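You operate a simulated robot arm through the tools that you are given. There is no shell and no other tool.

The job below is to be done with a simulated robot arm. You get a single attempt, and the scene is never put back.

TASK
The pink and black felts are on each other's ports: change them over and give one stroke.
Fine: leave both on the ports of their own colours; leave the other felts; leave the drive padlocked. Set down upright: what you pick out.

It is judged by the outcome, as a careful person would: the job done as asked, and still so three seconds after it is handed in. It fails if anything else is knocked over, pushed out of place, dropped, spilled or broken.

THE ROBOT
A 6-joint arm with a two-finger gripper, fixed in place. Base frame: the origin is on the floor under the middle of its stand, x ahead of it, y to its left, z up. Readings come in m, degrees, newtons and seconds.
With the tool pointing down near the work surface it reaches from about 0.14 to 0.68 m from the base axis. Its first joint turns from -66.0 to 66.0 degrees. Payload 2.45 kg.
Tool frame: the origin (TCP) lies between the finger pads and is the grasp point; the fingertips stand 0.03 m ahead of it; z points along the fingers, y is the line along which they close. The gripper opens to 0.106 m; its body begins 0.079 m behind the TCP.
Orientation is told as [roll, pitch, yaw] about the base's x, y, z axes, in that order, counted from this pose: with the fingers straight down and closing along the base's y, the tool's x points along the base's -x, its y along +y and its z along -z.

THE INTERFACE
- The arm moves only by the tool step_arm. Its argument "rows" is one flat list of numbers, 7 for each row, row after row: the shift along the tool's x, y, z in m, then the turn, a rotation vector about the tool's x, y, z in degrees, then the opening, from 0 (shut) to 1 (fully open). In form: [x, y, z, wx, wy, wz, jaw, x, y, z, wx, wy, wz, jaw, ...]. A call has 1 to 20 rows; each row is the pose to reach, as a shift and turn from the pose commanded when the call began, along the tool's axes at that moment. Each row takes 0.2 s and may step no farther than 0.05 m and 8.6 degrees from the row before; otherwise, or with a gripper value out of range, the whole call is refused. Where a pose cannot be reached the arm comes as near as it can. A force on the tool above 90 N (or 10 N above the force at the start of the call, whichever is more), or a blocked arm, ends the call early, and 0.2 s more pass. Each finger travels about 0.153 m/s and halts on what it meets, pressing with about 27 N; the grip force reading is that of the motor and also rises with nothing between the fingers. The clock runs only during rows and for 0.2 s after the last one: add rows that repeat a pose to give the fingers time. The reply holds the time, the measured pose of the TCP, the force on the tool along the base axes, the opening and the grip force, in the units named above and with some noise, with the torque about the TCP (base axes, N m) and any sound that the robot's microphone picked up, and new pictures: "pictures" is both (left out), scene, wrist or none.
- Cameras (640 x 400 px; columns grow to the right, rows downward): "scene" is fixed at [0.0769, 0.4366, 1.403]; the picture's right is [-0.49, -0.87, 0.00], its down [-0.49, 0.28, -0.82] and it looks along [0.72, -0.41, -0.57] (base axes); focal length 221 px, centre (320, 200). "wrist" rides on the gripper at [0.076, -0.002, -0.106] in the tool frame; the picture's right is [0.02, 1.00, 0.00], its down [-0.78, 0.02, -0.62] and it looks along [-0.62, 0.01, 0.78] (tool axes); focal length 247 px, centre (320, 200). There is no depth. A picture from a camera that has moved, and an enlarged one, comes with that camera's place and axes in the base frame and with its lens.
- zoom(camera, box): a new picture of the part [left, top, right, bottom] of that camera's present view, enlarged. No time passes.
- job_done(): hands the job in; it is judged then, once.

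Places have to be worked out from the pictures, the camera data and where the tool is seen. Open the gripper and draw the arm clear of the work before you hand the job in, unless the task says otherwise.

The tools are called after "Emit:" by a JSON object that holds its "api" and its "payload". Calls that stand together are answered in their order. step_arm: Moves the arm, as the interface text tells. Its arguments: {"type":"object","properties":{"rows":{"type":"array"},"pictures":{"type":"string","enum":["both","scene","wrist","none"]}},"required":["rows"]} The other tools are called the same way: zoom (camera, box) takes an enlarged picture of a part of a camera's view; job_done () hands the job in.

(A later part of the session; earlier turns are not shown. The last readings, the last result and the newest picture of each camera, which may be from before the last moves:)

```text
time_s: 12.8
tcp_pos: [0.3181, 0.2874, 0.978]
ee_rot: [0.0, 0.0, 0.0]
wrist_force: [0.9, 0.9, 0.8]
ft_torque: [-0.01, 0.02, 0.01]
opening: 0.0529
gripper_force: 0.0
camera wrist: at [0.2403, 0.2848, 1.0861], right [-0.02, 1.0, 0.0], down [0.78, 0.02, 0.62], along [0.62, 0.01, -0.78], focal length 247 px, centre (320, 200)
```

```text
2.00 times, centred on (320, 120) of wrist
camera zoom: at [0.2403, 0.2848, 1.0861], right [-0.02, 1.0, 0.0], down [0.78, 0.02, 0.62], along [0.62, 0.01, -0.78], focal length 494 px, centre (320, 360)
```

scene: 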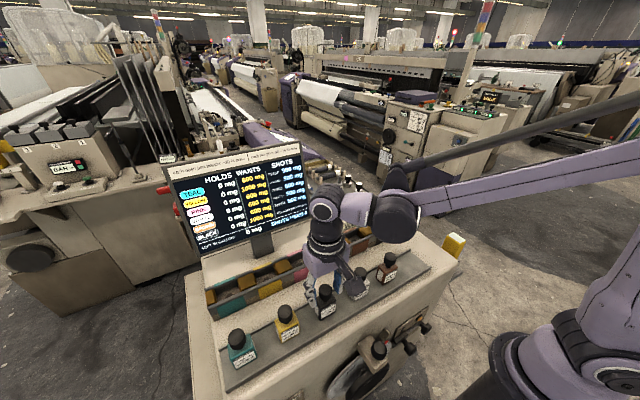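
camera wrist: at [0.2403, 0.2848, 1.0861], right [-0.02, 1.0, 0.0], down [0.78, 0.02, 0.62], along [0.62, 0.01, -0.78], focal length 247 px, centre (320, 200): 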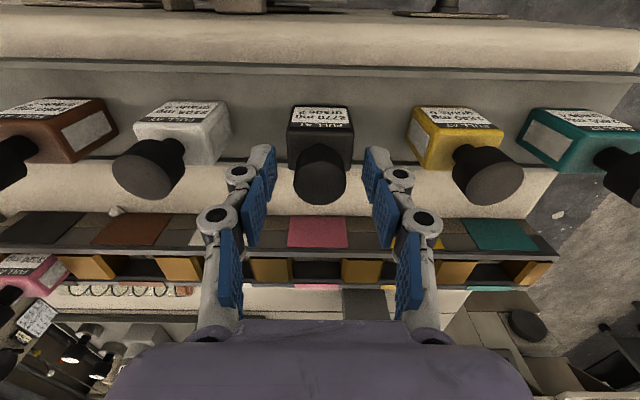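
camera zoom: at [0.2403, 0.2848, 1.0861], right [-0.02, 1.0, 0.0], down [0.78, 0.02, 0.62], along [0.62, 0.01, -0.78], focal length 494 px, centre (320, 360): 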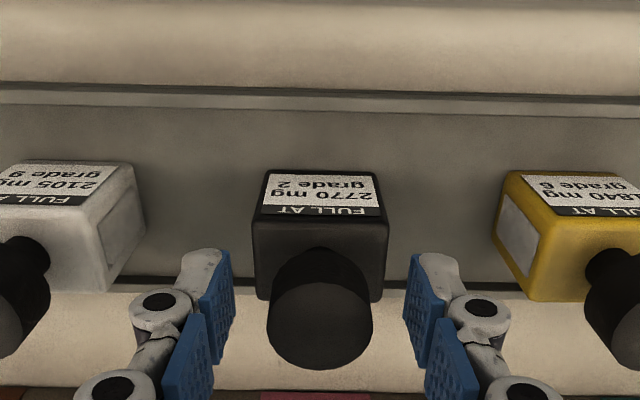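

The black bottle stands upright on the tray and the jaw is clear of it. I'll rise straight up, then move across to above the pink bottle on the black port.

Emit:
{"api": "step_arm", "payload": {"rows": [0, 0, -0.03, 0, 0, 0, 0.5, 0, 0, -0.07, 0, 0, 0, 0.5, 0, 0, -0.11, 0, 0, 0, 0.6, -0.0174, -0.0354, -0.11, 0, 0, 0, 0.6, -0.0348, -0.0709, -0.11, 0, 0, 0, 0.6, -0.0521, -0.1063, -0.11, 0, 0, 0, 0.6, -0.0695, -0.1418, -0.11, 0, 0, 0, 0.6, -0.0869, -0.1772, -0.11, 0, 0, 0, 0.6, -0.1043, -0.2126, -0.11, 0, 0, 0, 0.6, -0.1216, -0.2481, -0.11, 0, 0, 0, 0.6, -0.139, -0.2835, -0.11, 0, 0, 0, 0.6, -0.139, -0.2835, -0.11, 0, 0, 0, 0.6]}}

Emit:
{"api": "zoom", "payload": {"camera": "wrist", "box": [170, 20, 470, 220]}}

Emit:
{"api": "zoom", "payload": {"camera": "scene", "box": [220, 200, 430, 360]}}

```text
time_s: 15.4
tcp_pos: [0.4576, 0.0019, 1.0883]
ee_rot: [0.0, -0.1, 0.1]
wrist_force: [0.3, 0.5, 0.7]
ft_torque: [-0.01, -0.02, -0.01]
opening: 0.0636
gripper_force: 0.0
camera wrist: at [0.3801, -0.0002, 1.1958], right [-0.02, 1.0, 0.0], down [0.78, 0.02, 0.62], along [0.62, 0.01, -0.78], focal length 247 px, centre (320, 200)
```

scene: 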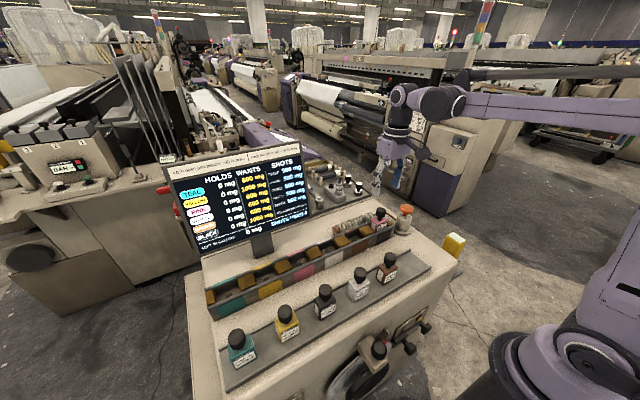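
wrist: 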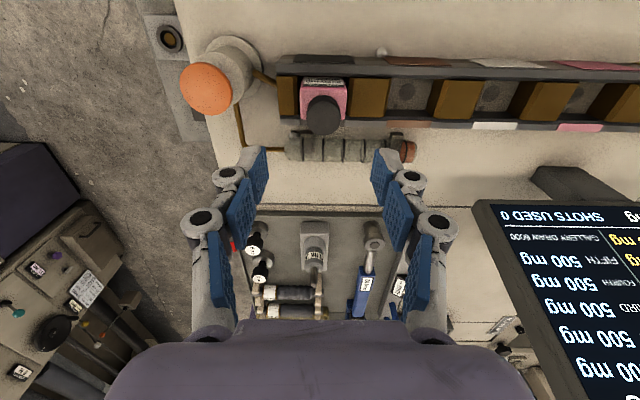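

```text
2.00 times, centred on (320, 120) of wrist
camera zoom: at [0.3801, -0.0002, 1.1958], right [-0.02, 1.0, 0.0], down [0.78, 0.02, 0.62], along [0.62, 0.01, -0.78], focal length 494 px, centre (320, 360)
```

zoom: 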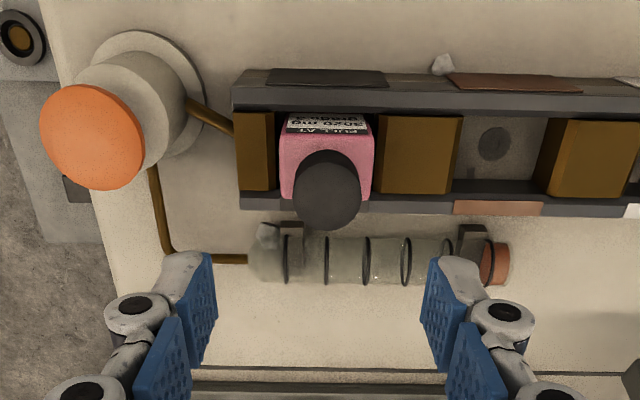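

```text
2.50 times, centred on (325, 280) of scene
camera zoom: at [0.0769, 0.4366, 1.403], right [-0.49, -0.87, 0.0], down [-0.49, 0.28, -0.82], along [0.72, -0.41, -0.57], focal length 553 px, centre (308, 0)
```

zoom: 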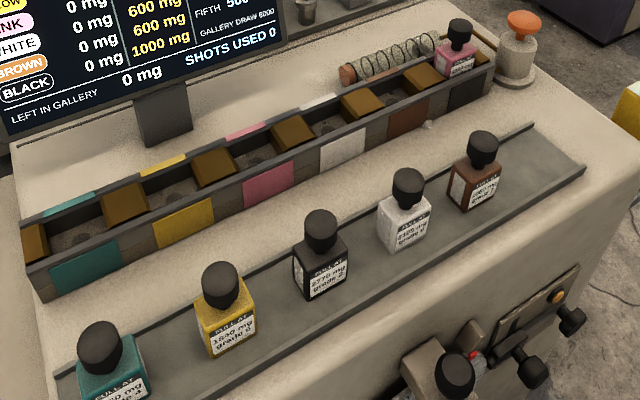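

Black stands fine on the tray, in line with the others. The pink cap is at about (0.455, 0.0043), so I'm descending over it with a slightly narrower jaw to stay clear of the pump.

Emit:
{"api": "step_arm", "payload": {"rows": [0, 0.0013, 0.035, 0, 0, 0, 0.5, 0, 0.0013, 0.065, 0, 0, 0, 0.5, 0, 0.0013, 0.078, 0, 0, 0, 0.5, 0, 0.0013, 0.078, 0, 0, 0, 0.5]}}

Emit:
{"api": "zoom", "payload": {"camera": "wrist", "box": [220, 80, 420, 220]}}

Emit:
{"api": "zoom", "payload": {"camera": "scene", "box": [330, 180, 430, 250]}}

```text
time_s: 16.4
tcp_pos: [0.4555, 0.0039, 1.0119]
ee_rot: [0.0, 0.0, 0.0]
wrist_force: [0.5, -0.7, -0.2]
ft_torque: [0.02, -0.02, 0.0]
opening: 0.0527
gripper_force: 0.0
camera wrist: at [0.3786, 0.0027, 1.119], right [-0.02, 1.0, 0.0], down [0.78, 0.02, 0.62], along [0.62, 0.01, -0.78], focal length 247 px, centre (320, 200)
```

scene: 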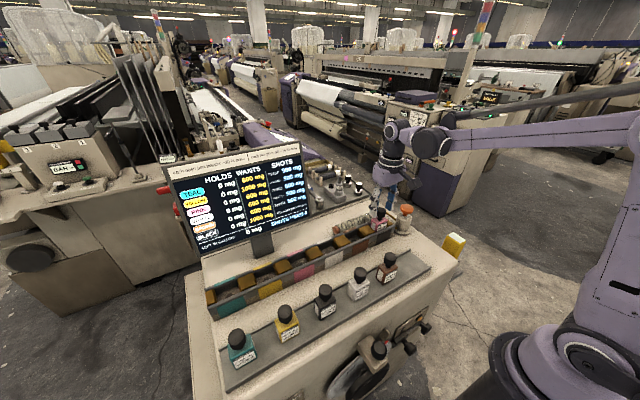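
wrist: 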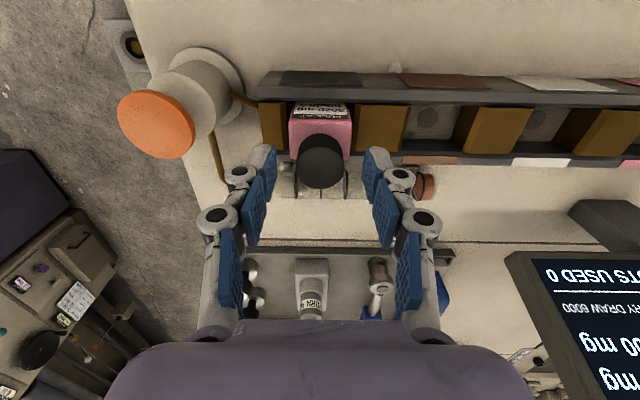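

```text
2.86 times, centred on (320, 150) of wrist
camera zoom: at [0.3786, 0.0027, 1.119], right [-0.02, 1.0, 0.0], down [0.78, 0.02, 0.62], along [0.62, 0.01, -0.78], focal length 706 px, centre (320, 343)
```

zoom: 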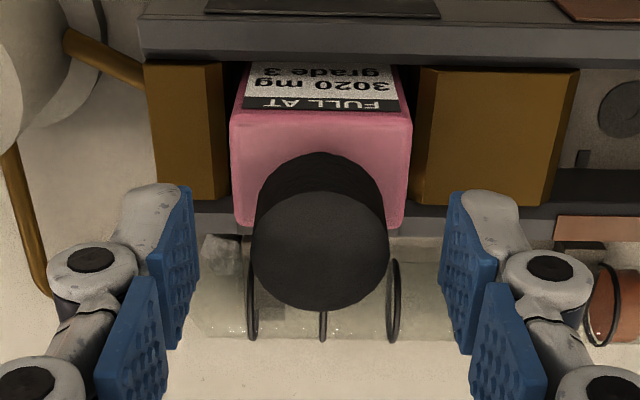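

```text
5.71 times, centred on (380, 215) of scene
camera zoom: at [0.0769, 0.4366, 1.403], right [-0.49, -0.87, 0.0], down [-0.49, 0.28, -0.82], along [0.72, -0.41, -0.57], focal length 1264 px, centre (-23, 114)
```

zoom: 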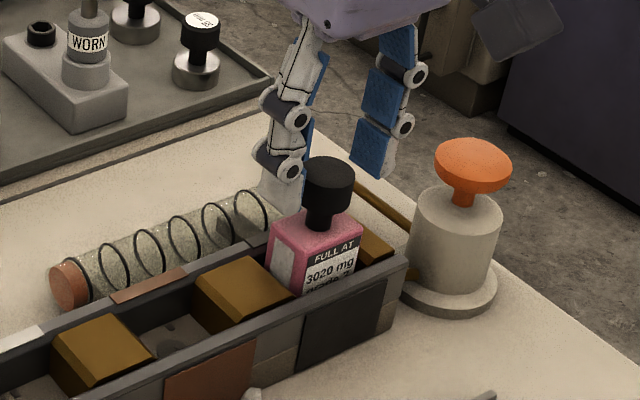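

The pink cap is centred between the fingers. I'm lowering 14.5 mm to the same height I used for black, then closing.

Emit:
{"api": "step_arm", "payload": {"rows": [0, 0, 0.008, 0, 0, 0, 0.5, 0, 0, 0.0145, 0, 0, 0, 0.5, 0, 0, 0.0145, 0, 0, 0, 0.35, 0, 0, 0.0145, 0, 0, 0, 0.2, 0, 0, 0.0145, 0, 0, 0, 0.15, 0, 0, 0.0145, 0, 0, 0, 0.15], "pictures": "wrist"}}

Emit:
{"api": "zoom", "payload": {"camera": "wrist", "box": [220, 80, 420, 220]}}

Emit:
{"api": "zoom", "payload": {"camera": "scene", "box": [330, 180, 430, 250]}}

```text
time_s: 17.8
tcp_pos: [0.4551, 0.0054, 0.996]
ee_rot: [0.1, -0.1, 0.0]
wrist_force: [0.3, 0.6, -0.2]
ft_torque: [0.02, 0.02, 0.01]
opening: 0.0272
gripper_force: 26.9
camera wrist: at [0.3786, 0.0024, 1.1031], right [-0.02, 1.0, 0.0], down [0.78, 0.02, 0.62], along [0.62, 0.01, -0.78], focal length 247 px, centre (320, 200)
```

wrist: 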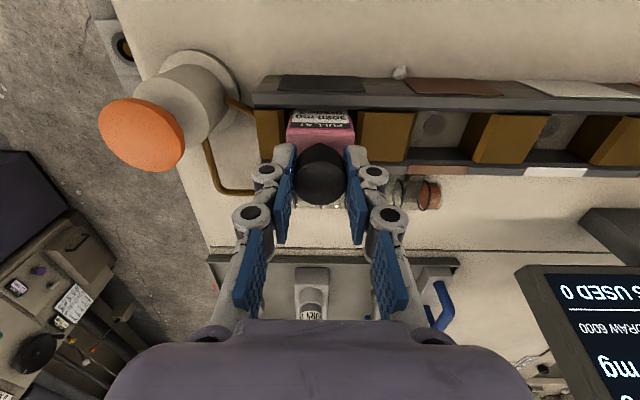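

```text
2.86 times, centred on (320, 150) of wrist
camera zoom: at [0.3786, 0.0024, 1.1031], right [-0.02, 1.0, 0.0], down [0.78, 0.02, 0.62], along [0.62, 0.01, -0.78], focal length 706 px, centre (320, 343)
```

zoom: 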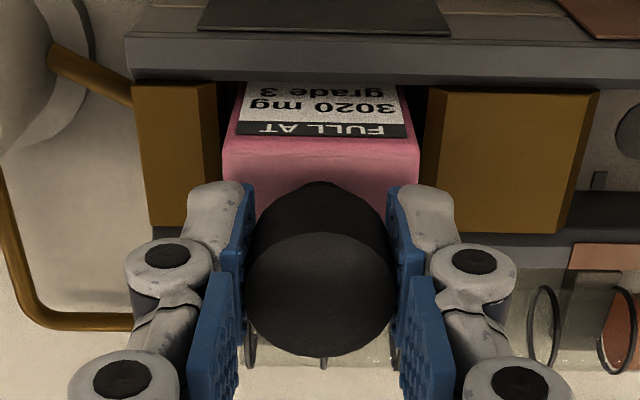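

```text
5.71 times, centred on (380, 215) of scene
camera zoom: at [0.0769, 0.4366, 1.403], right [-0.49, -0.87, 0.0], down [-0.49, 0.28, -0.82], along [0.72, -0.41, -0.57], focal length 1264 px, centre (-23, 114)
```

zoom: 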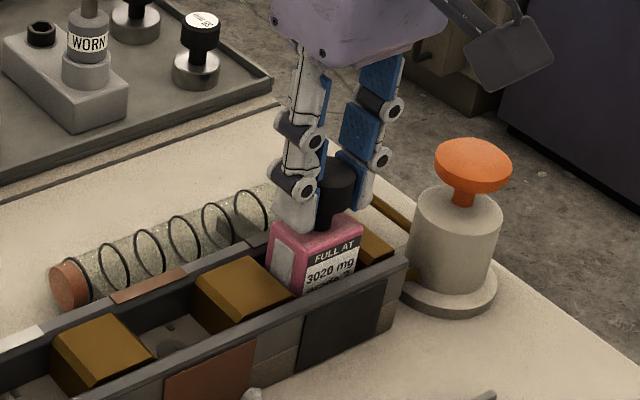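

Pink is gripped with the same geometry as black (27.2 mm, 27 N). I'm lifting it straight out, then carrying it along the rail to above the pink port.

Emit:
{"api": "step_arm", "payload": {"rows": [0, 0, -0.005, 0, 0, 0, 0.15, 0, 0, -0.012, 0, 0, 0, 0.15, 0, 0, -0.022, 0, 0, 0, 0.15, 0, 0, -0.04, 0, 0, 0, 0.15, 0, 0, -0.065, 0, 0, 0, 0.15, 0, 0, -0.09, 0, 0, 0, 0.15, 0, 0, -0.09, 0, 0, 0, 0.15]}}

Emit:
{"api": "zoom", "payload": {"camera": "scene", "box": [330, 160, 430, 250]}}

Emit:
{"api": "zoom", "payload": {"camera": "wrist", "box": [170, 20, 470, 220]}}

```text
time_s: 19.4
tcp_pos: [0.4553, 0.0046, 1.0852]
ee_rot: [0.0, 0.0, 0.0]
wrist_force: [0.7, -0.1, -1.4]
ft_torque: [0.03, -0.01, -0.03]
opening: 0.0275
gripper_force: 26.9
camera wrist: at [0.3802, 0.0021, 1.1928], right [-0.02, 1.0, 0.0], down [0.78, 0.02, 0.62], along [0.62, 0.01, -0.78], focal length 247 px, centre (320, 200)
```

scene: 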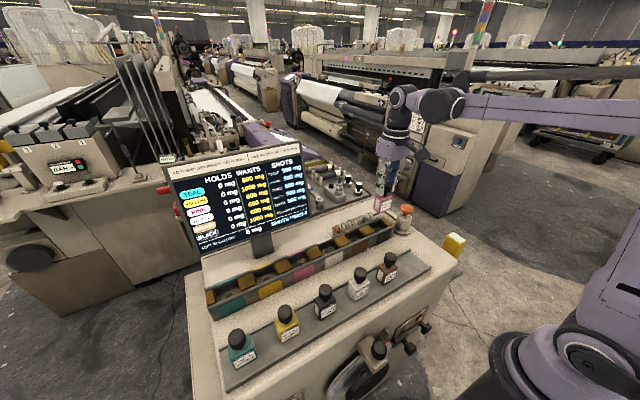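
wrist: 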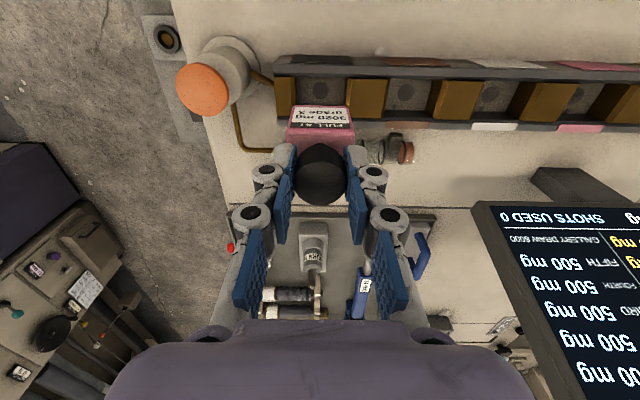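

```text
4.44 times, centred on (380, 205) of scene
camera zoom: at [0.0769, 0.4366, 1.403], right [-0.49, -0.87, 0.0], down [-0.49, 0.28, -0.82], along [0.72, -0.41, -0.57], focal length 983 px, centre (53, 178)
```

zoom: 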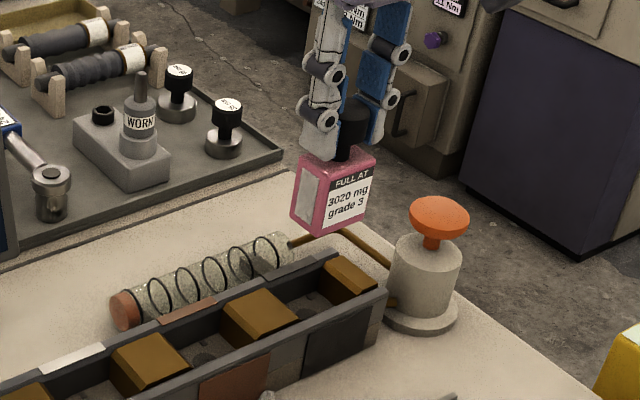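

```text
2.00 times, centred on (320, 120) of wrist
camera zoom: at [0.3802, 0.0021, 1.1928], right [-0.02, 1.0, 0.0], down [0.78, 0.02, 0.62], along [0.62, 0.01, -0.78], focal length 494 px, centre (320, 360)
```

zoom: 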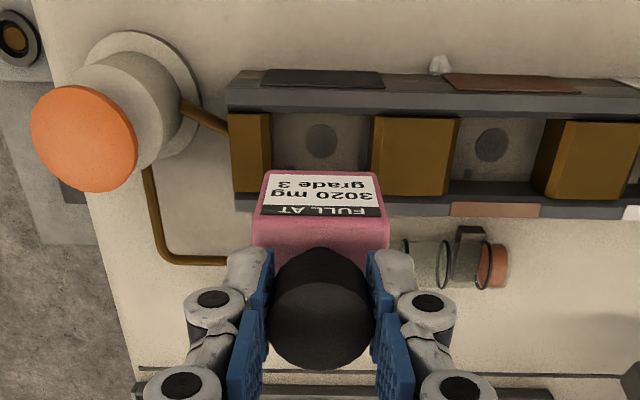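

Pink is out and hanging straight. I'm carrying it along +y to above the pink port at (0.455, 0.2865).

Emit:
{"api": "step_arm", "payload": {"rows": [0, 0.03, 0, 0, 0, 0, 0.15, 0, 0.065, 0, 0, 0, 0, 0.15, 0, 0.1, 0, 0, 0, 0, 0.15, 0, 0.135, 0, 0, 0, 0, 0.15, 0, 0.17, 0, 0, 0, 0, 0.15, 0, 0.205, 0, 0, 0, 0, 0.15, 0, 0.24, 0, 0, 0, 0, 0.15, 0, 0.265, 0, 0, 0, 0, 0.15, 0, 0.2822, 0, 0, 0, 0, 0.15, 0, 0.2822, 0, 0, 0, 0, 0.15]}}

Emit:
{"api": "zoom", "payload": {"camera": "scene", "box": [240, 180, 360, 270]}}

Emit:
{"api": "zoom", "payload": {"camera": "wrist", "box": [220, 60, 420, 200]}}

```text
time_s: 21.6
tcp_pos: [0.4545, 0.2879, 1.0865]
ee_rot: [0.0, 0.0, -0.1]
wrist_force: [0.2, -0.4, -1.5]
ft_torque: [0.04, 0.01, 0.0]
opening: 0.0276
gripper_force: 27.2
camera wrist: at [0.3777, 0.2854, 1.1931], right [-0.02, 1.0, 0.0], down [0.78, 0.02, 0.62], along [0.62, 0.01, -0.78], focal length 247 px, centre (320, 200)
```

scene: 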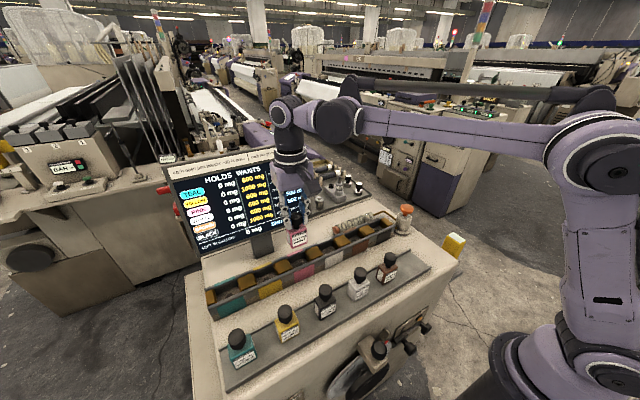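
wrist: 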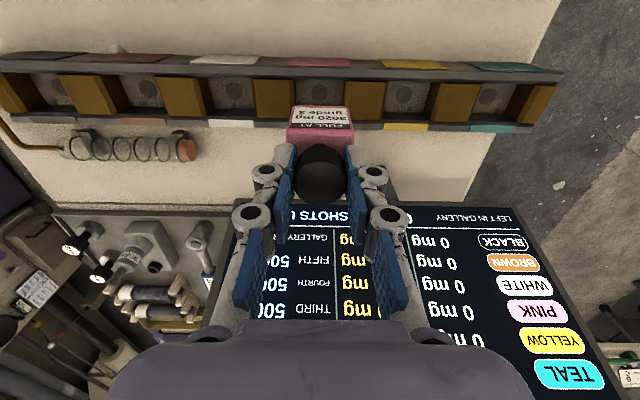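

```text
4.44 times, centred on (300, 225) of scene
camera zoom: at [0.0769, 0.4366, 1.403], right [-0.49, -0.87, 0.0], down [-0.49, 0.28, -0.82], along [0.72, -0.41, -0.57], focal length 983 px, centre (409, 89)
```

zoom: 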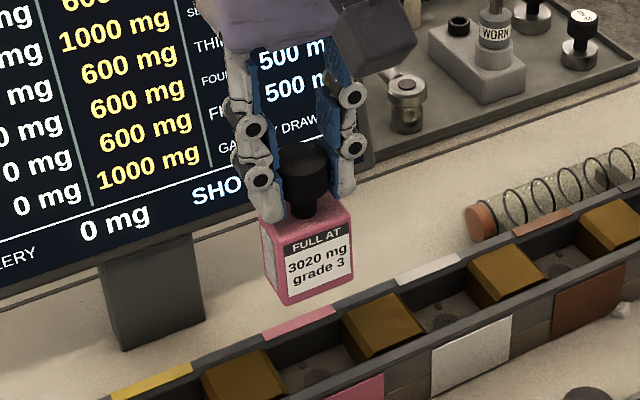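

```text
2.86 times, centred on (320, 130) of wrist
camera zoom: at [0.3777, 0.2854, 1.1931], right [-0.02, 1.0, 0.0], down [0.78, 0.02, 0.62], along [0.62, 0.01, -0.78], focal length 706 px, centre (320, 400)
```

zoom: 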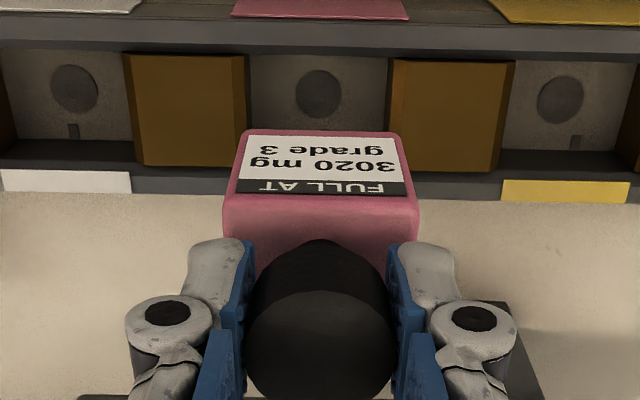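

The bottle hangs upright, but compared with the empty-port view earlier the port looks about 2 mm to the −y side of the gripper. I'm settling and re-reading before inserting.

Emit:
{"api": "step_arm", "payload": {"rows": [0, 0, 0, 0, 0, 0, 0.15, 0, 0, 0, 0, 0, 0, 0.15], "pictures": "wrist"}}

Emit:
{"api": "zoom", "payload": {"camera": "wrist", "box": [220, 60, 420, 200]}}

```text
time_s: 22.2
tcp_pos: [0.4535, 0.2869, 1.0871]
ee_rot: [0.0, 0.0, 0.0]
wrist_force: [-0.6, -0.6, -0.6]
ft_torque: [0.0, -0.02, -0.01]
opening: 0.0274
gripper_force: 27.3
camera wrist: at [0.3776, 0.285, 1.1931], right [-0.02, 1.0, 0.0], down [0.78, 0.02, 0.62], along [0.62, 0.01, -0.78], focal length 247 px, centre (320, 200)
```

wrist: 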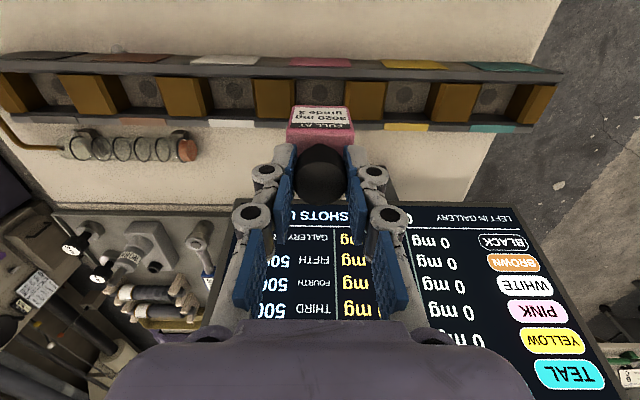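

```text
2.86 times, centred on (320, 130) of wrist
camera zoom: at [0.3776, 0.285, 1.1931], right [-0.02, 1.0, 0.0], down [0.78, 0.02, 0.62], along [0.62, 0.01, -0.78], focal length 706 px, centre (320, 400)
```

zoom: 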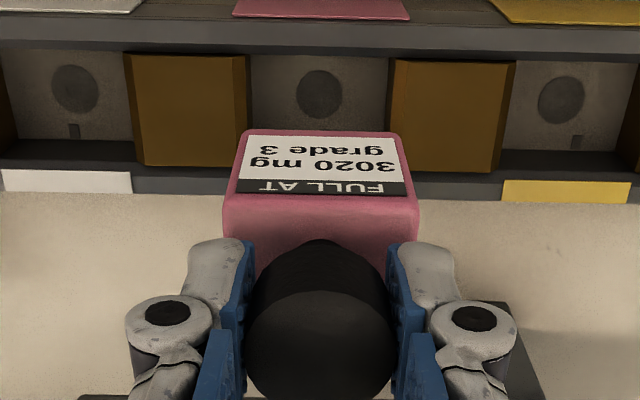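

The port disc sits about 1.5 mm to −y and slightly to +x of where a matched seat would be. I'm correcting by (−1.5 mm y, +0.8 mm x) and lowering to just above the dividers for another look.

Emit:
{"api": "step_arm", "payload": {"rows": [-0.0008, -0.0015, 0.01, 0, 0, 0, 0.15, -0.0008, -0.0015, 0.025, 0, 0, 0, 0.15, -0.0008, -0.0015, 0.035, 0, 0, 0, 0.15, -0.0008, -0.0015, 0.035, 0, 0, 0, 0.15, -0.0008, -0.0015, 0.035, 0, 0, 0, 0.15]}}

Emit:
{"api": "zoom", "payload": {"camera": "wrist", "box": [220, 60, 420, 200]}}

Emit:
{"api": "zoom", "payload": {"camera": "scene", "box": [255, 200, 345, 270]}}

```text
time_s: 23.4
tcp_pos: [0.4575, 0.2844, 1.0506]
ee_rot: [0.0, 0.0, 0.0]
wrist_force: [-1.1, 0.1, -1.8]
ft_torque: [0.04, 0.0, 0.01]
opening: 0.0273
gripper_force: 27.4
camera wrist: at [0.3805, 0.2833, 1.158], right [-0.02, 1.0, 0.0], down [0.78, 0.02, 0.62], along [0.62, 0.01, -0.78], focal length 247 px, centre (320, 200)
```

scene: 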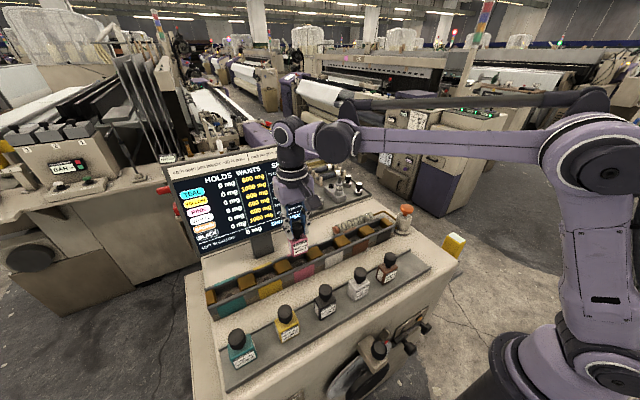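
wrist: 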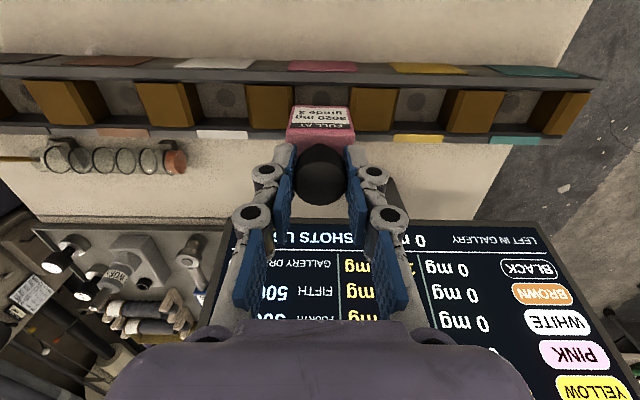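

```text
2.86 times, centred on (320, 130) of wrist
camera zoom: at [0.3805, 0.2833, 1.158], right [-0.02, 1.0, 0.0], down [0.78, 0.02, 0.62], along [0.62, 0.01, -0.78], focal length 706 px, centre (320, 400)
```

zoom: 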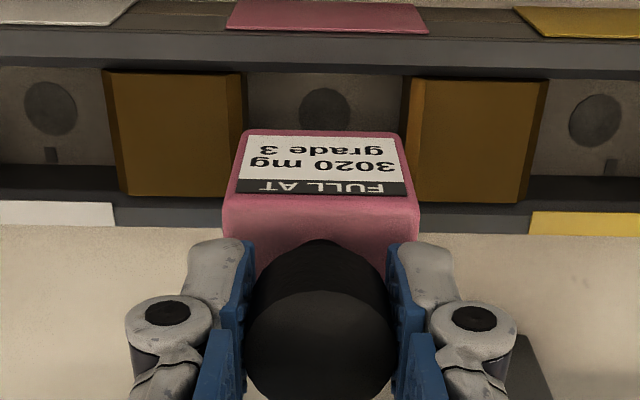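

```text
5.71 times, centred on (300, 235) of scene
camera zoom: at [0.0769, 0.4366, 1.403], right [-0.49, -0.87, 0.0], down [-0.49, 0.28, -0.82], along [0.72, -0.41, -0.57], focal length 1264 px, centre (434, 0)
```

zoom: 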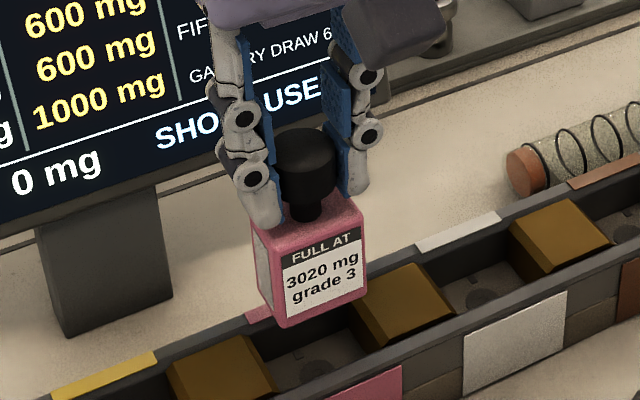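

Camera readings put the pink port's disc at (0.460, 0.2853), consistent over three views. The tool now sits about 2 mm too far in +x and 1 mm too far in −y compared with a seated bottle. I'm correcting that while holding height, then rechecking.

Emit:
{"api": "step_arm", "payload": {"rows": [0.0015, 0.001, 0.0, 0, 0, 0, 0.15, 0.0015, 0.001, 0.004, 0, 0, 0, 0.15, 0.0015, 0.001, 0.004, 0, 0, 0, 0.15], "pictures": "wrist"}}

Emit:
{"api": "zoom", "payload": {"camera": "wrist", "box": [220, 60, 420, 200]}}

```text
time_s: 24.2
tcp_pos: [0.4548, 0.286, 1.0472]
ee_rot: [0.0, 0.0, 0.0]
wrist_force: [-0.2, 0.1, -1.0]
ft_torque: [0.02, 0.0, 0.0]
opening: 0.0276
gripper_force: 27.4
camera wrist: at [0.3792, 0.2846, 1.1541], right [-0.02, 1.0, 0.0], down [0.78, 0.02, 0.62], along [0.62, 0.01, -0.78], focal length 247 px, centre (320, 200)
```

wrist: 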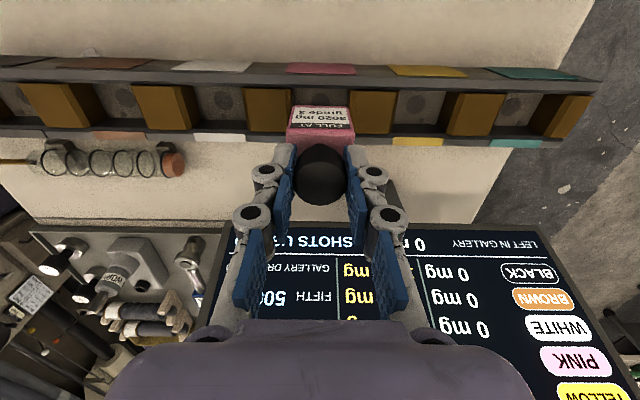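

```text
2.86 times, centred on (320, 130) of wrist
camera zoom: at [0.3792, 0.2846, 1.1541], right [-0.02, 1.0, 0.0], down [0.78, 0.02, 0.62], along [0.62, 0.01, -0.78], focal length 706 px, centre (320, 400)
```

zoom: 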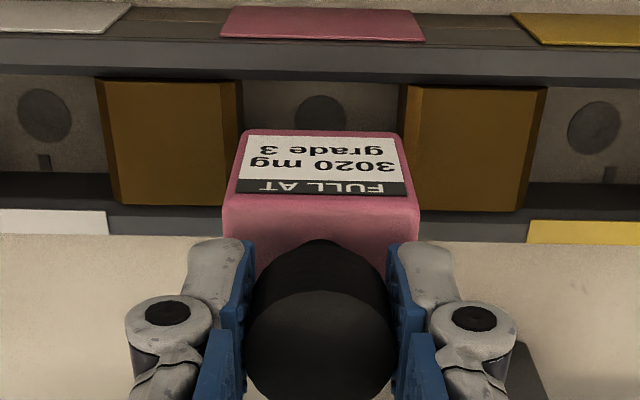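

The tool is now within about 0.6 mm of the target. I'm lowering the bottle into the port gradually and watching the forces.

Emit:
{"api": "step_arm", "payload": {"rows": [0.0003, 0, 0.008, 0, 0, 0, 0.15, 0.0003, 0, 0.016, 0, 0, 0, 0.15, 0.0003, 0, 0.022, 0, 0, 0, 0.15, 0.0003, 0, 0.022, 0, 0, 0, 0.15]}}

Emit:
{"api": "zoom", "payload": {"camera": "wrist", "box": [220, 60, 420, 200]}}

Emit:
{"api": "zoom", "payload": {"camera": "scene", "box": [255, 200, 345, 270]}}

```text
time_s: 25.2
tcp_pos: [0.4548, 0.2868, 1.0242]
ee_rot: [0.0, 0.0, 0.0]
wrist_force: [-0.4, -0.1, -0.9]
ft_torque: [0.03, -0.01, 0.02]
opening: 0.0274
gripper_force: 27.1
camera wrist: at [0.3782, 0.2844, 1.1319], right [-0.02, 1.0, 0.0], down [0.78, 0.02, 0.62], along [0.62, 0.01, -0.78], focal length 247 px, centre (320, 200)
```

scene: 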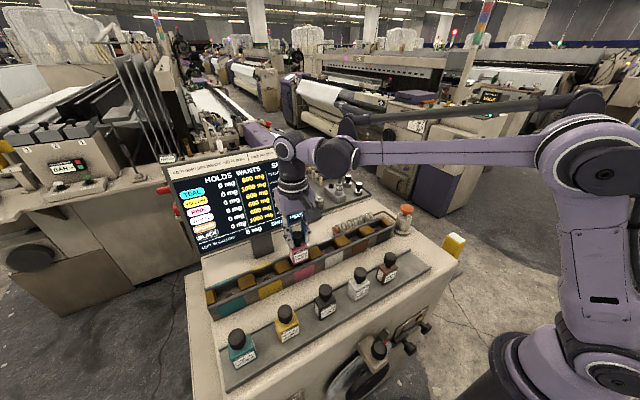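
wrist: 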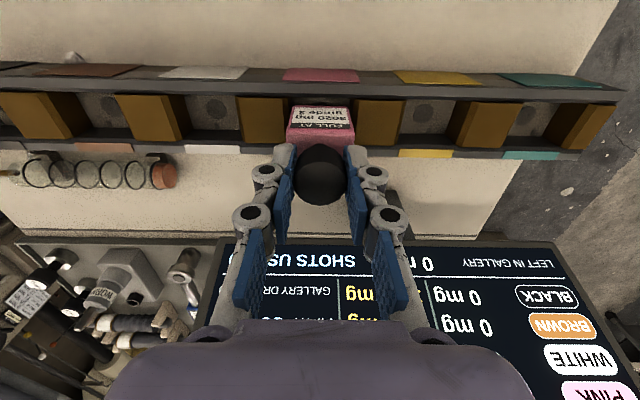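

```text
2.86 times, centred on (320, 130) of wrist
camera zoom: at [0.3782, 0.2844, 1.1319], right [-0.02, 1.0, 0.0], down [0.78, 0.02, 0.62], along [0.62, 0.01, -0.78], focal length 706 px, centre (320, 400)
```

zoom: 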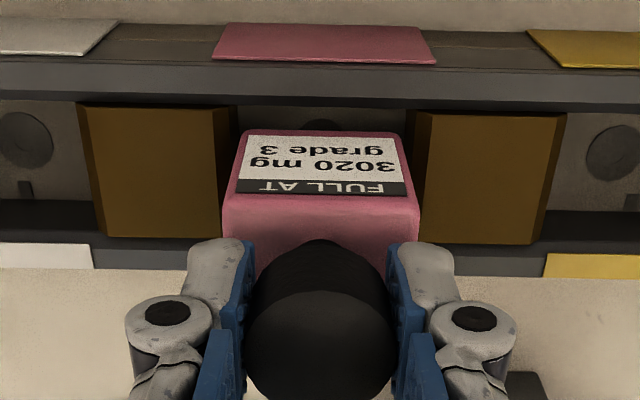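

```text
5.71 times, centred on (300, 235) of scene
camera zoom: at [0.0769, 0.4366, 1.403], right [-0.49, -0.87, 0.0], down [-0.49, 0.28, -0.82], along [0.72, -0.41, -0.57], focal length 1264 px, centre (434, 0)
```

zoom: 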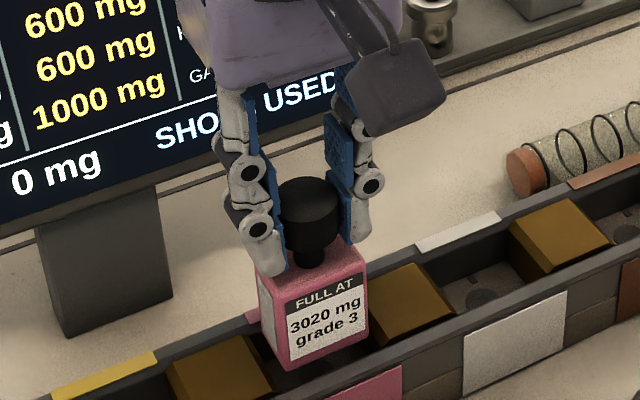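

The bottle is entering between the dividers with no side force and is centred (camera 0.3782, 0.2844). I'm continuing down to a few millimetres above the seat.

Emit:
{"api": "step_arm", "payload": {"rows": [-0.0003, 0, 0.007, 0, 0, 0, 0.15, -0.0003, 0, 0.014, 0, 0, 0, 0.15, -0.0003, 0, 0.021, 0, 0, 0, 0.15, -0.0003, 0, 0.021, 0, 0, 0, 0.15], "pictures": "wrist"}}

Emit:
{"api": "zoom", "payload": {"camera": "wrist", "box": [220, 60, 420, 200]}}

Emit:
{"api": "zoom", "payload": {"camera": "scene", "box": [255, 200, 345, 270]}}

```text
time_s: 26.2
tcp_pos: [0.4558, 0.2857, 1.004]
ee_rot: [0.0, -0.1, -0.1]
wrist_force: [0.6, 0.0, -1.9]
ft_torque: [-0.01, -0.03, 0.02]
opening: 0.0274
gripper_force: 26.5
camera wrist: at [0.3783, 0.284, 1.1108], right [-0.02, 1.0, 0.0], down [0.78, 0.02, 0.62], along [0.62, 0.01, -0.78], focal length 247 px, centre (320, 200)
```

wrist: 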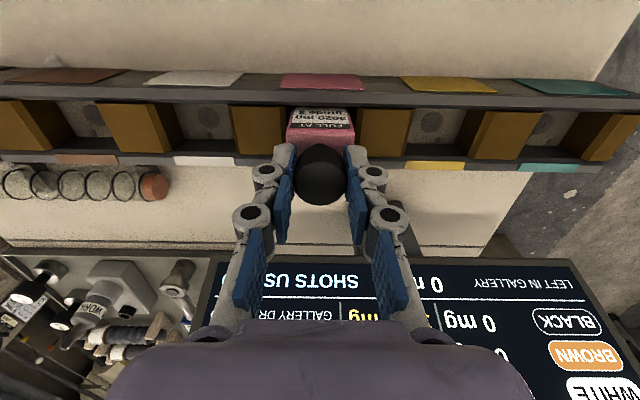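

```text
2.86 times, centred on (320, 130) of wrist
camera zoom: at [0.3783, 0.284, 1.1108], right [-0.02, 1.0, 0.0], down [0.78, 0.02, 0.62], along [0.62, 0.01, -0.78], focal length 706 px, centre (320, 400)
```

zoom: 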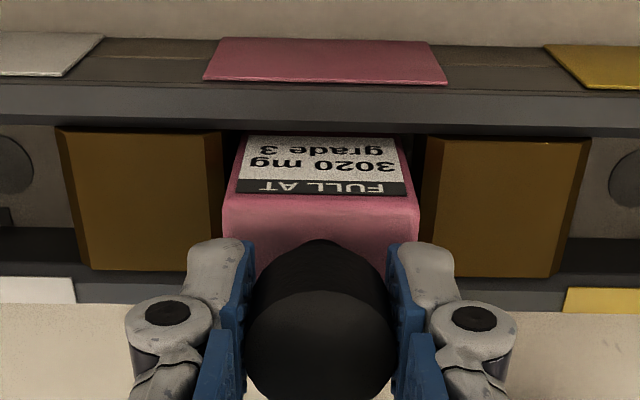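

```text
5.71 times, centred on (300, 235) of scene
camera zoom: at [0.0769, 0.4366, 1.403], right [-0.49, -0.87, 0.0], down [-0.49, 0.28, -0.82], along [0.72, -0.41, -0.57], focal length 1264 px, centre (434, 0)
```

zoom: 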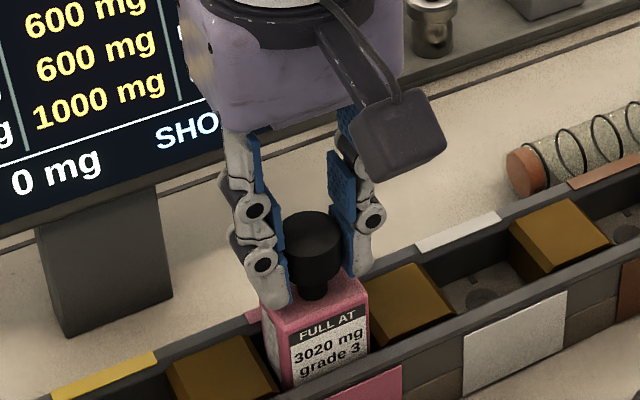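

About 8 mm remain before the seat and the forces are clean. I'm making the last few millimetres in small steps.

Emit:
{"api": "step_arm", "payload": {"rows": [0, 0, 0.003, 0, 0, 0, 0.15, 0, 0, 0.0055, 0, 0, 0, 0.15, 0, 0, 0.0055, 0, 0, 0, 0.15], "pictures": "none"}}

Emit:
{"api": "step_arm", "payload": {"rows": [0, 0, 0.0015, 0, 0, 0, 0.15, 0, 0, 0.0025, 0, 0, 0, 0.15, 0, 0, 0.0025, 0, 0, 0, 0.15], "pictures": "wrist"}}

Emit:
{"api": "zoom", "payload": {"camera": "wrist", "box": [220, 80, 420, 220]}}

Emit:
{"api": "zoom", "payload": {"camera": "scene", "box": [160, 130, 320, 260]}}

```text
time_s: 27.0
tcp_pos: [0.4549, 0.2868, 0.9992]
ee_rot: [0.0, 0.0, -0.1]
wrist_force: [-0.9, 0.0, -1.6]
ft_torque: [0.03, 0.0, 0.0]
opening: 0.0276
gripper_force: 27.1
```

```text
time_s: 27.8
tcp_pos: [0.4551, 0.286, 0.9964]
ee_rot: [0.1, 0.1, 0.0]
wrist_force: [1.3, 0.7, 2.6]
ft_torque: [0.02, -0.07, -0.02]
opening: 0.0274
gripper_force: 27.0
camera wrist: at [0.3783, 0.284, 1.1031], right [-0.02, 1.0, 0.0], down [0.78, 0.02, 0.62], along [0.62, 0.01, -0.78], focal length 247 px, centre (320, 200)
```

wrist: 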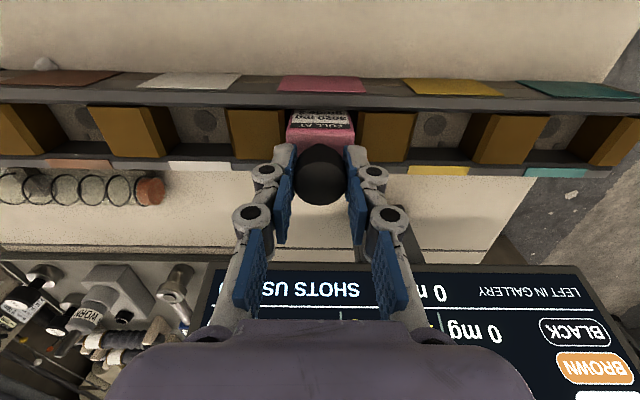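

```text
2.86 times, centred on (320, 150) of wrist
camera zoom: at [0.3783, 0.284, 1.1031], right [-0.02, 1.0, 0.0], down [0.78, 0.02, 0.62], along [0.62, 0.01, -0.78], focal length 706 px, centre (320, 343)
```

zoom: 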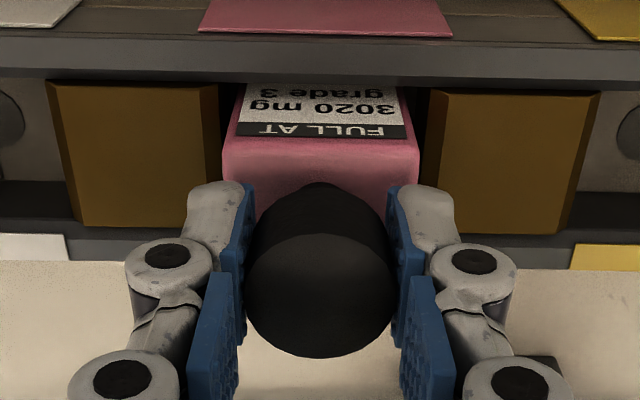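

```text
3.08 times, centred on (240, 195) of scene
camera zoom: at [0.0769, 0.4366, 1.403], right [-0.49, -0.87, 0.0], down [-0.49, 0.28, -0.82], along [0.72, -0.41, -0.57], focal length 681 px, centre (566, 215)
```

zoom: 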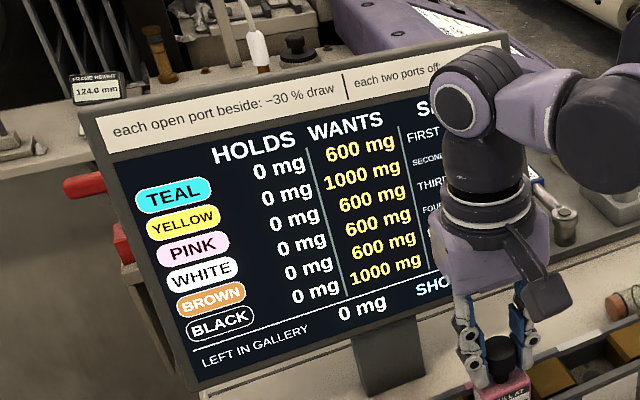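

The bottle touches down (Fz +2.6 N) at exactly the height where the previous one was seated. I'll press a further 0.7 mm to be sure, then open and rise clear.

Emit:
{"api": "step_arm", "payload": {"rows": [0, 0, 0.0007, 0, 0, 0, 0.15, 0, 0, 0.0007, 0, 0, 0, 0.15], "pictures": "none"}}

Emit:
{"api": "step_arm", "payload": {"rows": [0, 0, 0, 0, 0, 0, 0.2, 0, 0, 0, 0, 0, 0, 0.35, 0, 0, 0, 0, 0, 0, 0.5, 0, 0, 0, 0, 0, 0, 0.5, 0, 0, -0.02, 0, 0, 0, 0.5, 0, 0, -0.05, 0, 0, 0, 0.5, 0, 0, -0.085, 0, 0, 0, 0.5, 0, 0, -0.085, 0, 0, 0, 0.5]}}

Emit:
{"api": "zoom", "payload": {"camera": "wrist", "box": [170, 20, 470, 220]}}

Emit:
{"api": "zoom", "payload": {"camera": "scene", "box": [220, 200, 430, 360]}}

```text
time_s: 28.4
tcp_pos: [0.4555, 0.2868, 0.9959]
ee_rot: [0.0, 0.0, 0.0]
wrist_force: [0.3, -0.3, 15.5]
ft_torque: [0.01, -0.05, -0.02]
opening: 0.0273
gripper_force: 27.4
```

```text
time_s: 30.2
tcp_pos: [0.4548, 0.286, 1.0807]
ee_rot: [0.0, 0.0, 0.0]
wrist_force: [-0.1, -0.3, -0.7]
ft_torque: [0.01, 0.0, -0.01]
opening: 0.0531
gripper_force: 0.2
camera wrist: at [0.3794, 0.2838, 1.1876], right [-0.02, 1.0, 0.0], down [0.78, 0.02, 0.62], along [0.62, 0.01, -0.78], focal length 247 px, centre (320, 200)
```

scene: 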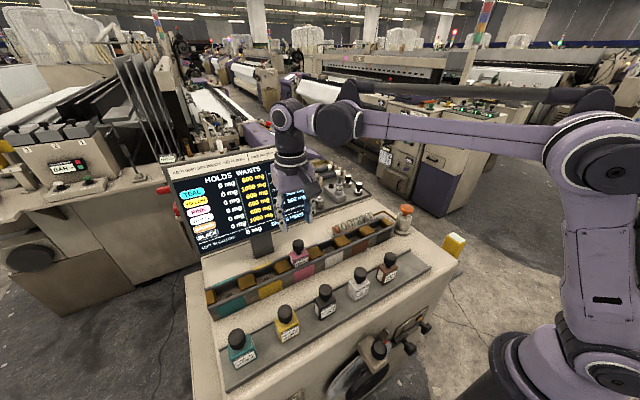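
wrist: 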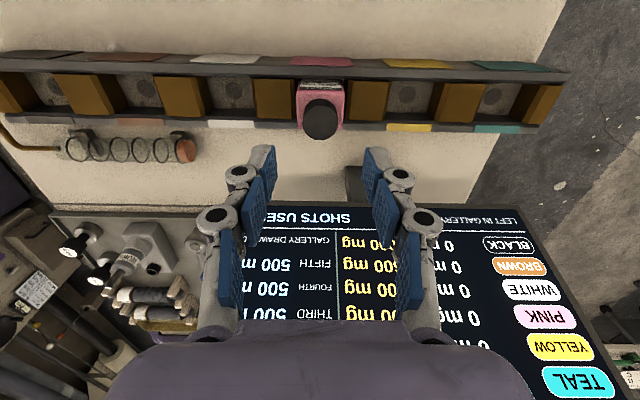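

```text
2.00 times, centred on (320, 120) of wrist
camera zoom: at [0.3794, 0.2838, 1.1876], right [-0.02, 1.0, 0.0], down [0.78, 0.02, 0.62], along [0.62, 0.01, -0.78], focal length 494 px, centre (320, 360)
```

zoom: 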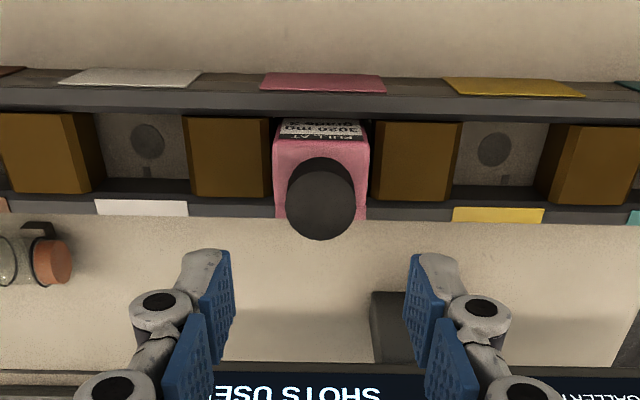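

```text
2.50 times, centred on (325, 280) of scene
camera zoom: at [0.0769, 0.4366, 1.403], right [-0.49, -0.87, 0.0], down [-0.49, 0.28, -0.82], along [0.72, -0.41, -0.57], focal length 553 px, centre (308, 0)
```

zoom: 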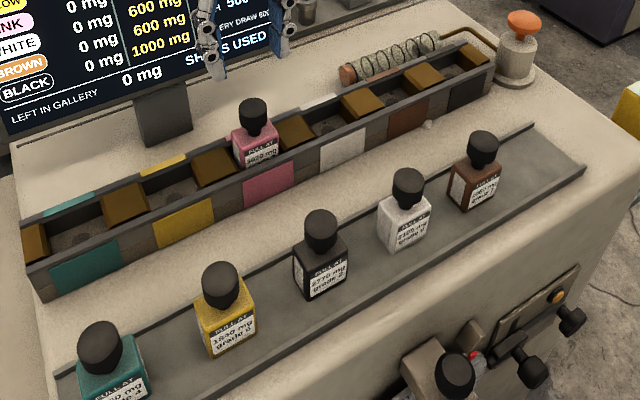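

Pink now sits properly in the pink port. Next I move back (−x) to above the black bottle on the tray and descend partway.

Emit:
{"api": "step_arm", "payload": {"rows": [0.04, 0.0005, 0, 0, 0, 0, 0.5, 0.08, 0.0005, 0, 0, 0, 0, 0.5, 0.12, 0.0005, 0, 0, 0, 0, 0.5, 0.1383, 0.0005, 0, 0, 0, 0, 0.5, 0.1383, 0.0005, 0.04, 0, 0, 0, 0.5, 0.1383, 0.0005, 0.075, 0, 0, 0, 0.5, 0.1383, 0.0005, 0.075, 0, 0, 0, 0.5]}}

Emit:
{"api": "zoom", "payload": {"camera": "wrist", "box": [220, 80, 420, 220]}}

Emit:
{"api": "zoom", "payload": {"camera": "scene", "box": [270, 230, 380, 320]}}

```text
time_s: 31.8
tcp_pos: [0.3167, 0.2871, 1.0058]
ee_rot: [-0.1, -0.1, -0.1]
wrist_force: [-0.1, 0.2, 0.6]
ft_torque: [0.0, -0.01, 0.01]
opening: 0.0529
gripper_force: 0.2
camera wrist: at [0.2397, 0.2862, 1.1128], right [-0.02, 1.0, 0.0], down [0.78, 0.02, 0.62], along [0.62, 0.01, -0.78], focal length 247 px, centre (320, 200)
```

scene: 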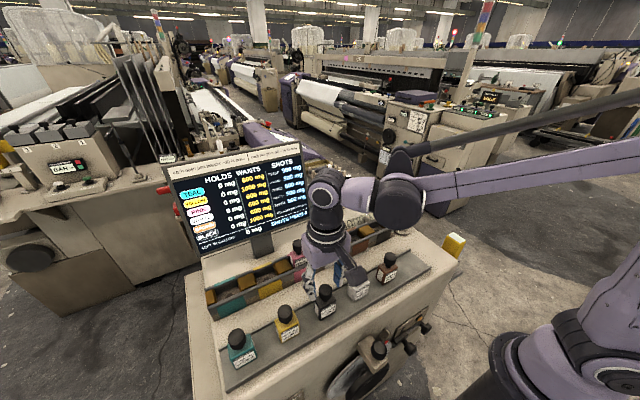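
wrist: 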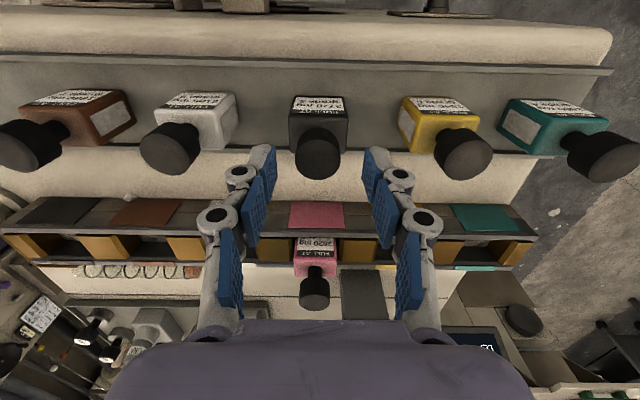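

```text
2.86 times, centred on (320, 150) of wrist
camera zoom: at [0.2397, 0.2862, 1.1128], right [-0.02, 1.0, 0.0], down [0.78, 0.02, 0.62], along [0.62, 0.01, -0.78], focal length 706 px, centre (320, 343)
```

zoom: 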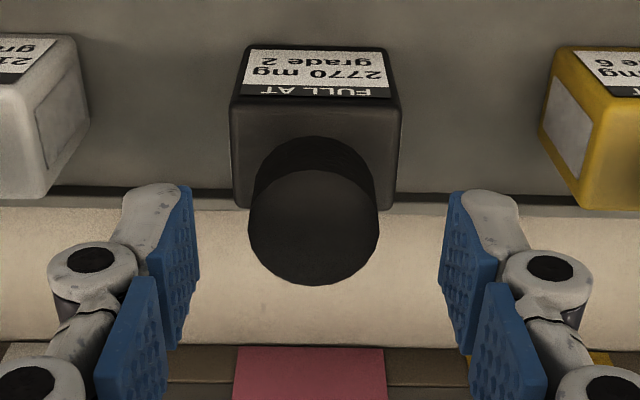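

```text
4.44 times, centred on (325, 275) of scene
camera zoom: at [0.0769, 0.4366, 1.403], right [-0.49, -0.87, 0.0], down [-0.49, 0.28, -0.82], along [0.72, -0.41, -0.57], focal length 983 px, centre (298, -133)
```

zoom: 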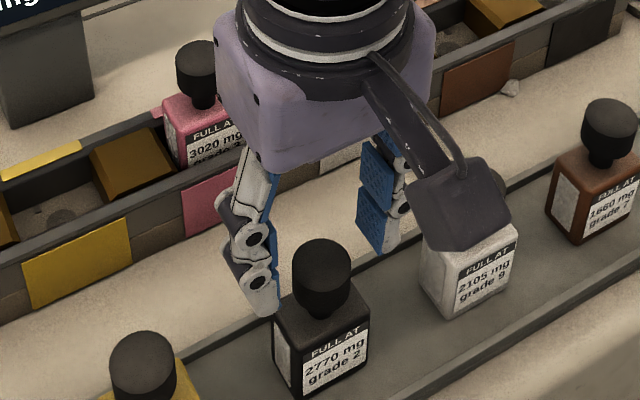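

The gripper is about 1 mm too far +y of the black cap. I'm shifting −1 mm, lowering to the same grasp height as before (z≈0.979), and closing.

Emit:
{"api": "step_arm", "payload": {"rows": [-0.0004, -0.001, 0.01, 0, 0, 0, 0.5, -0.0004, -0.001, 0.02, 0, 0, 0, 0.5, -0.0004, -0.001, 0.0263, 0, 0, 0, 0.5, -0.0004, -0.001, 0.0263, 0, 0, 0, 0.5], "pictures": "wrist"}}

Emit:
{"api": "zoom", "payload": {"camera": "wrist", "box": [220, 80, 420, 220]}}

```text
time_s: 32.8
tcp_pos: [0.3179, 0.2853, 0.9787]
ee_rot: [0.0, 0.0, -0.1]
wrist_force: [-0.1, 0.1, -0.9]
ft_torque: [0.02, -0.03, 0.0]
opening: 0.0531
gripper_force: 0.0
camera wrist: at [0.2409, 0.2841, 1.0858], right [-0.02, 1.0, 0.0], down [0.78, 0.02, 0.62], along [0.62, 0.01, -0.78], focal length 247 px, centre (320, 200)
```

wrist: 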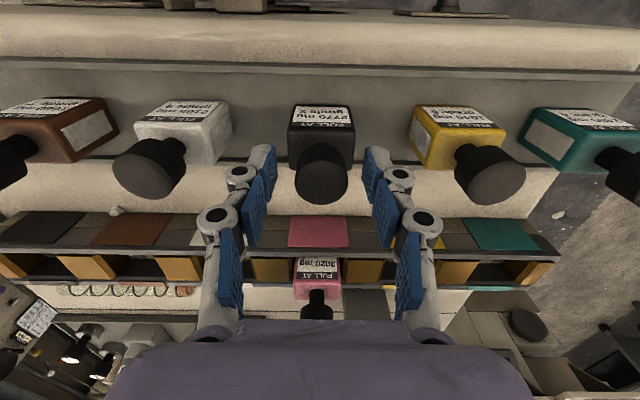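

```text
2.86 times, centred on (320, 150) of wrist
camera zoom: at [0.2409, 0.2841, 1.0858], right [-0.02, 1.0, 0.0], down [0.78, 0.02, 0.62], along [0.62, 0.01, -0.78], focal length 706 px, centre (320, 343)
```

zoom: 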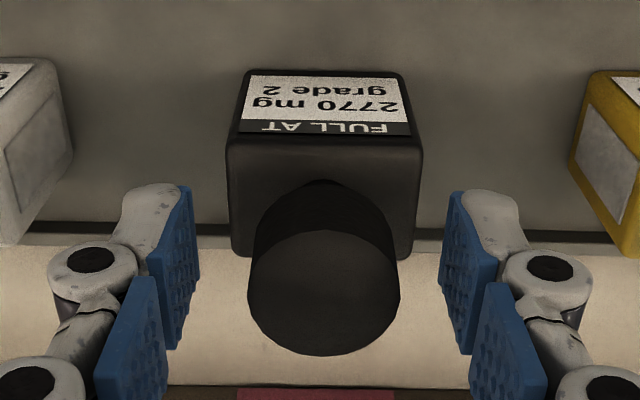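

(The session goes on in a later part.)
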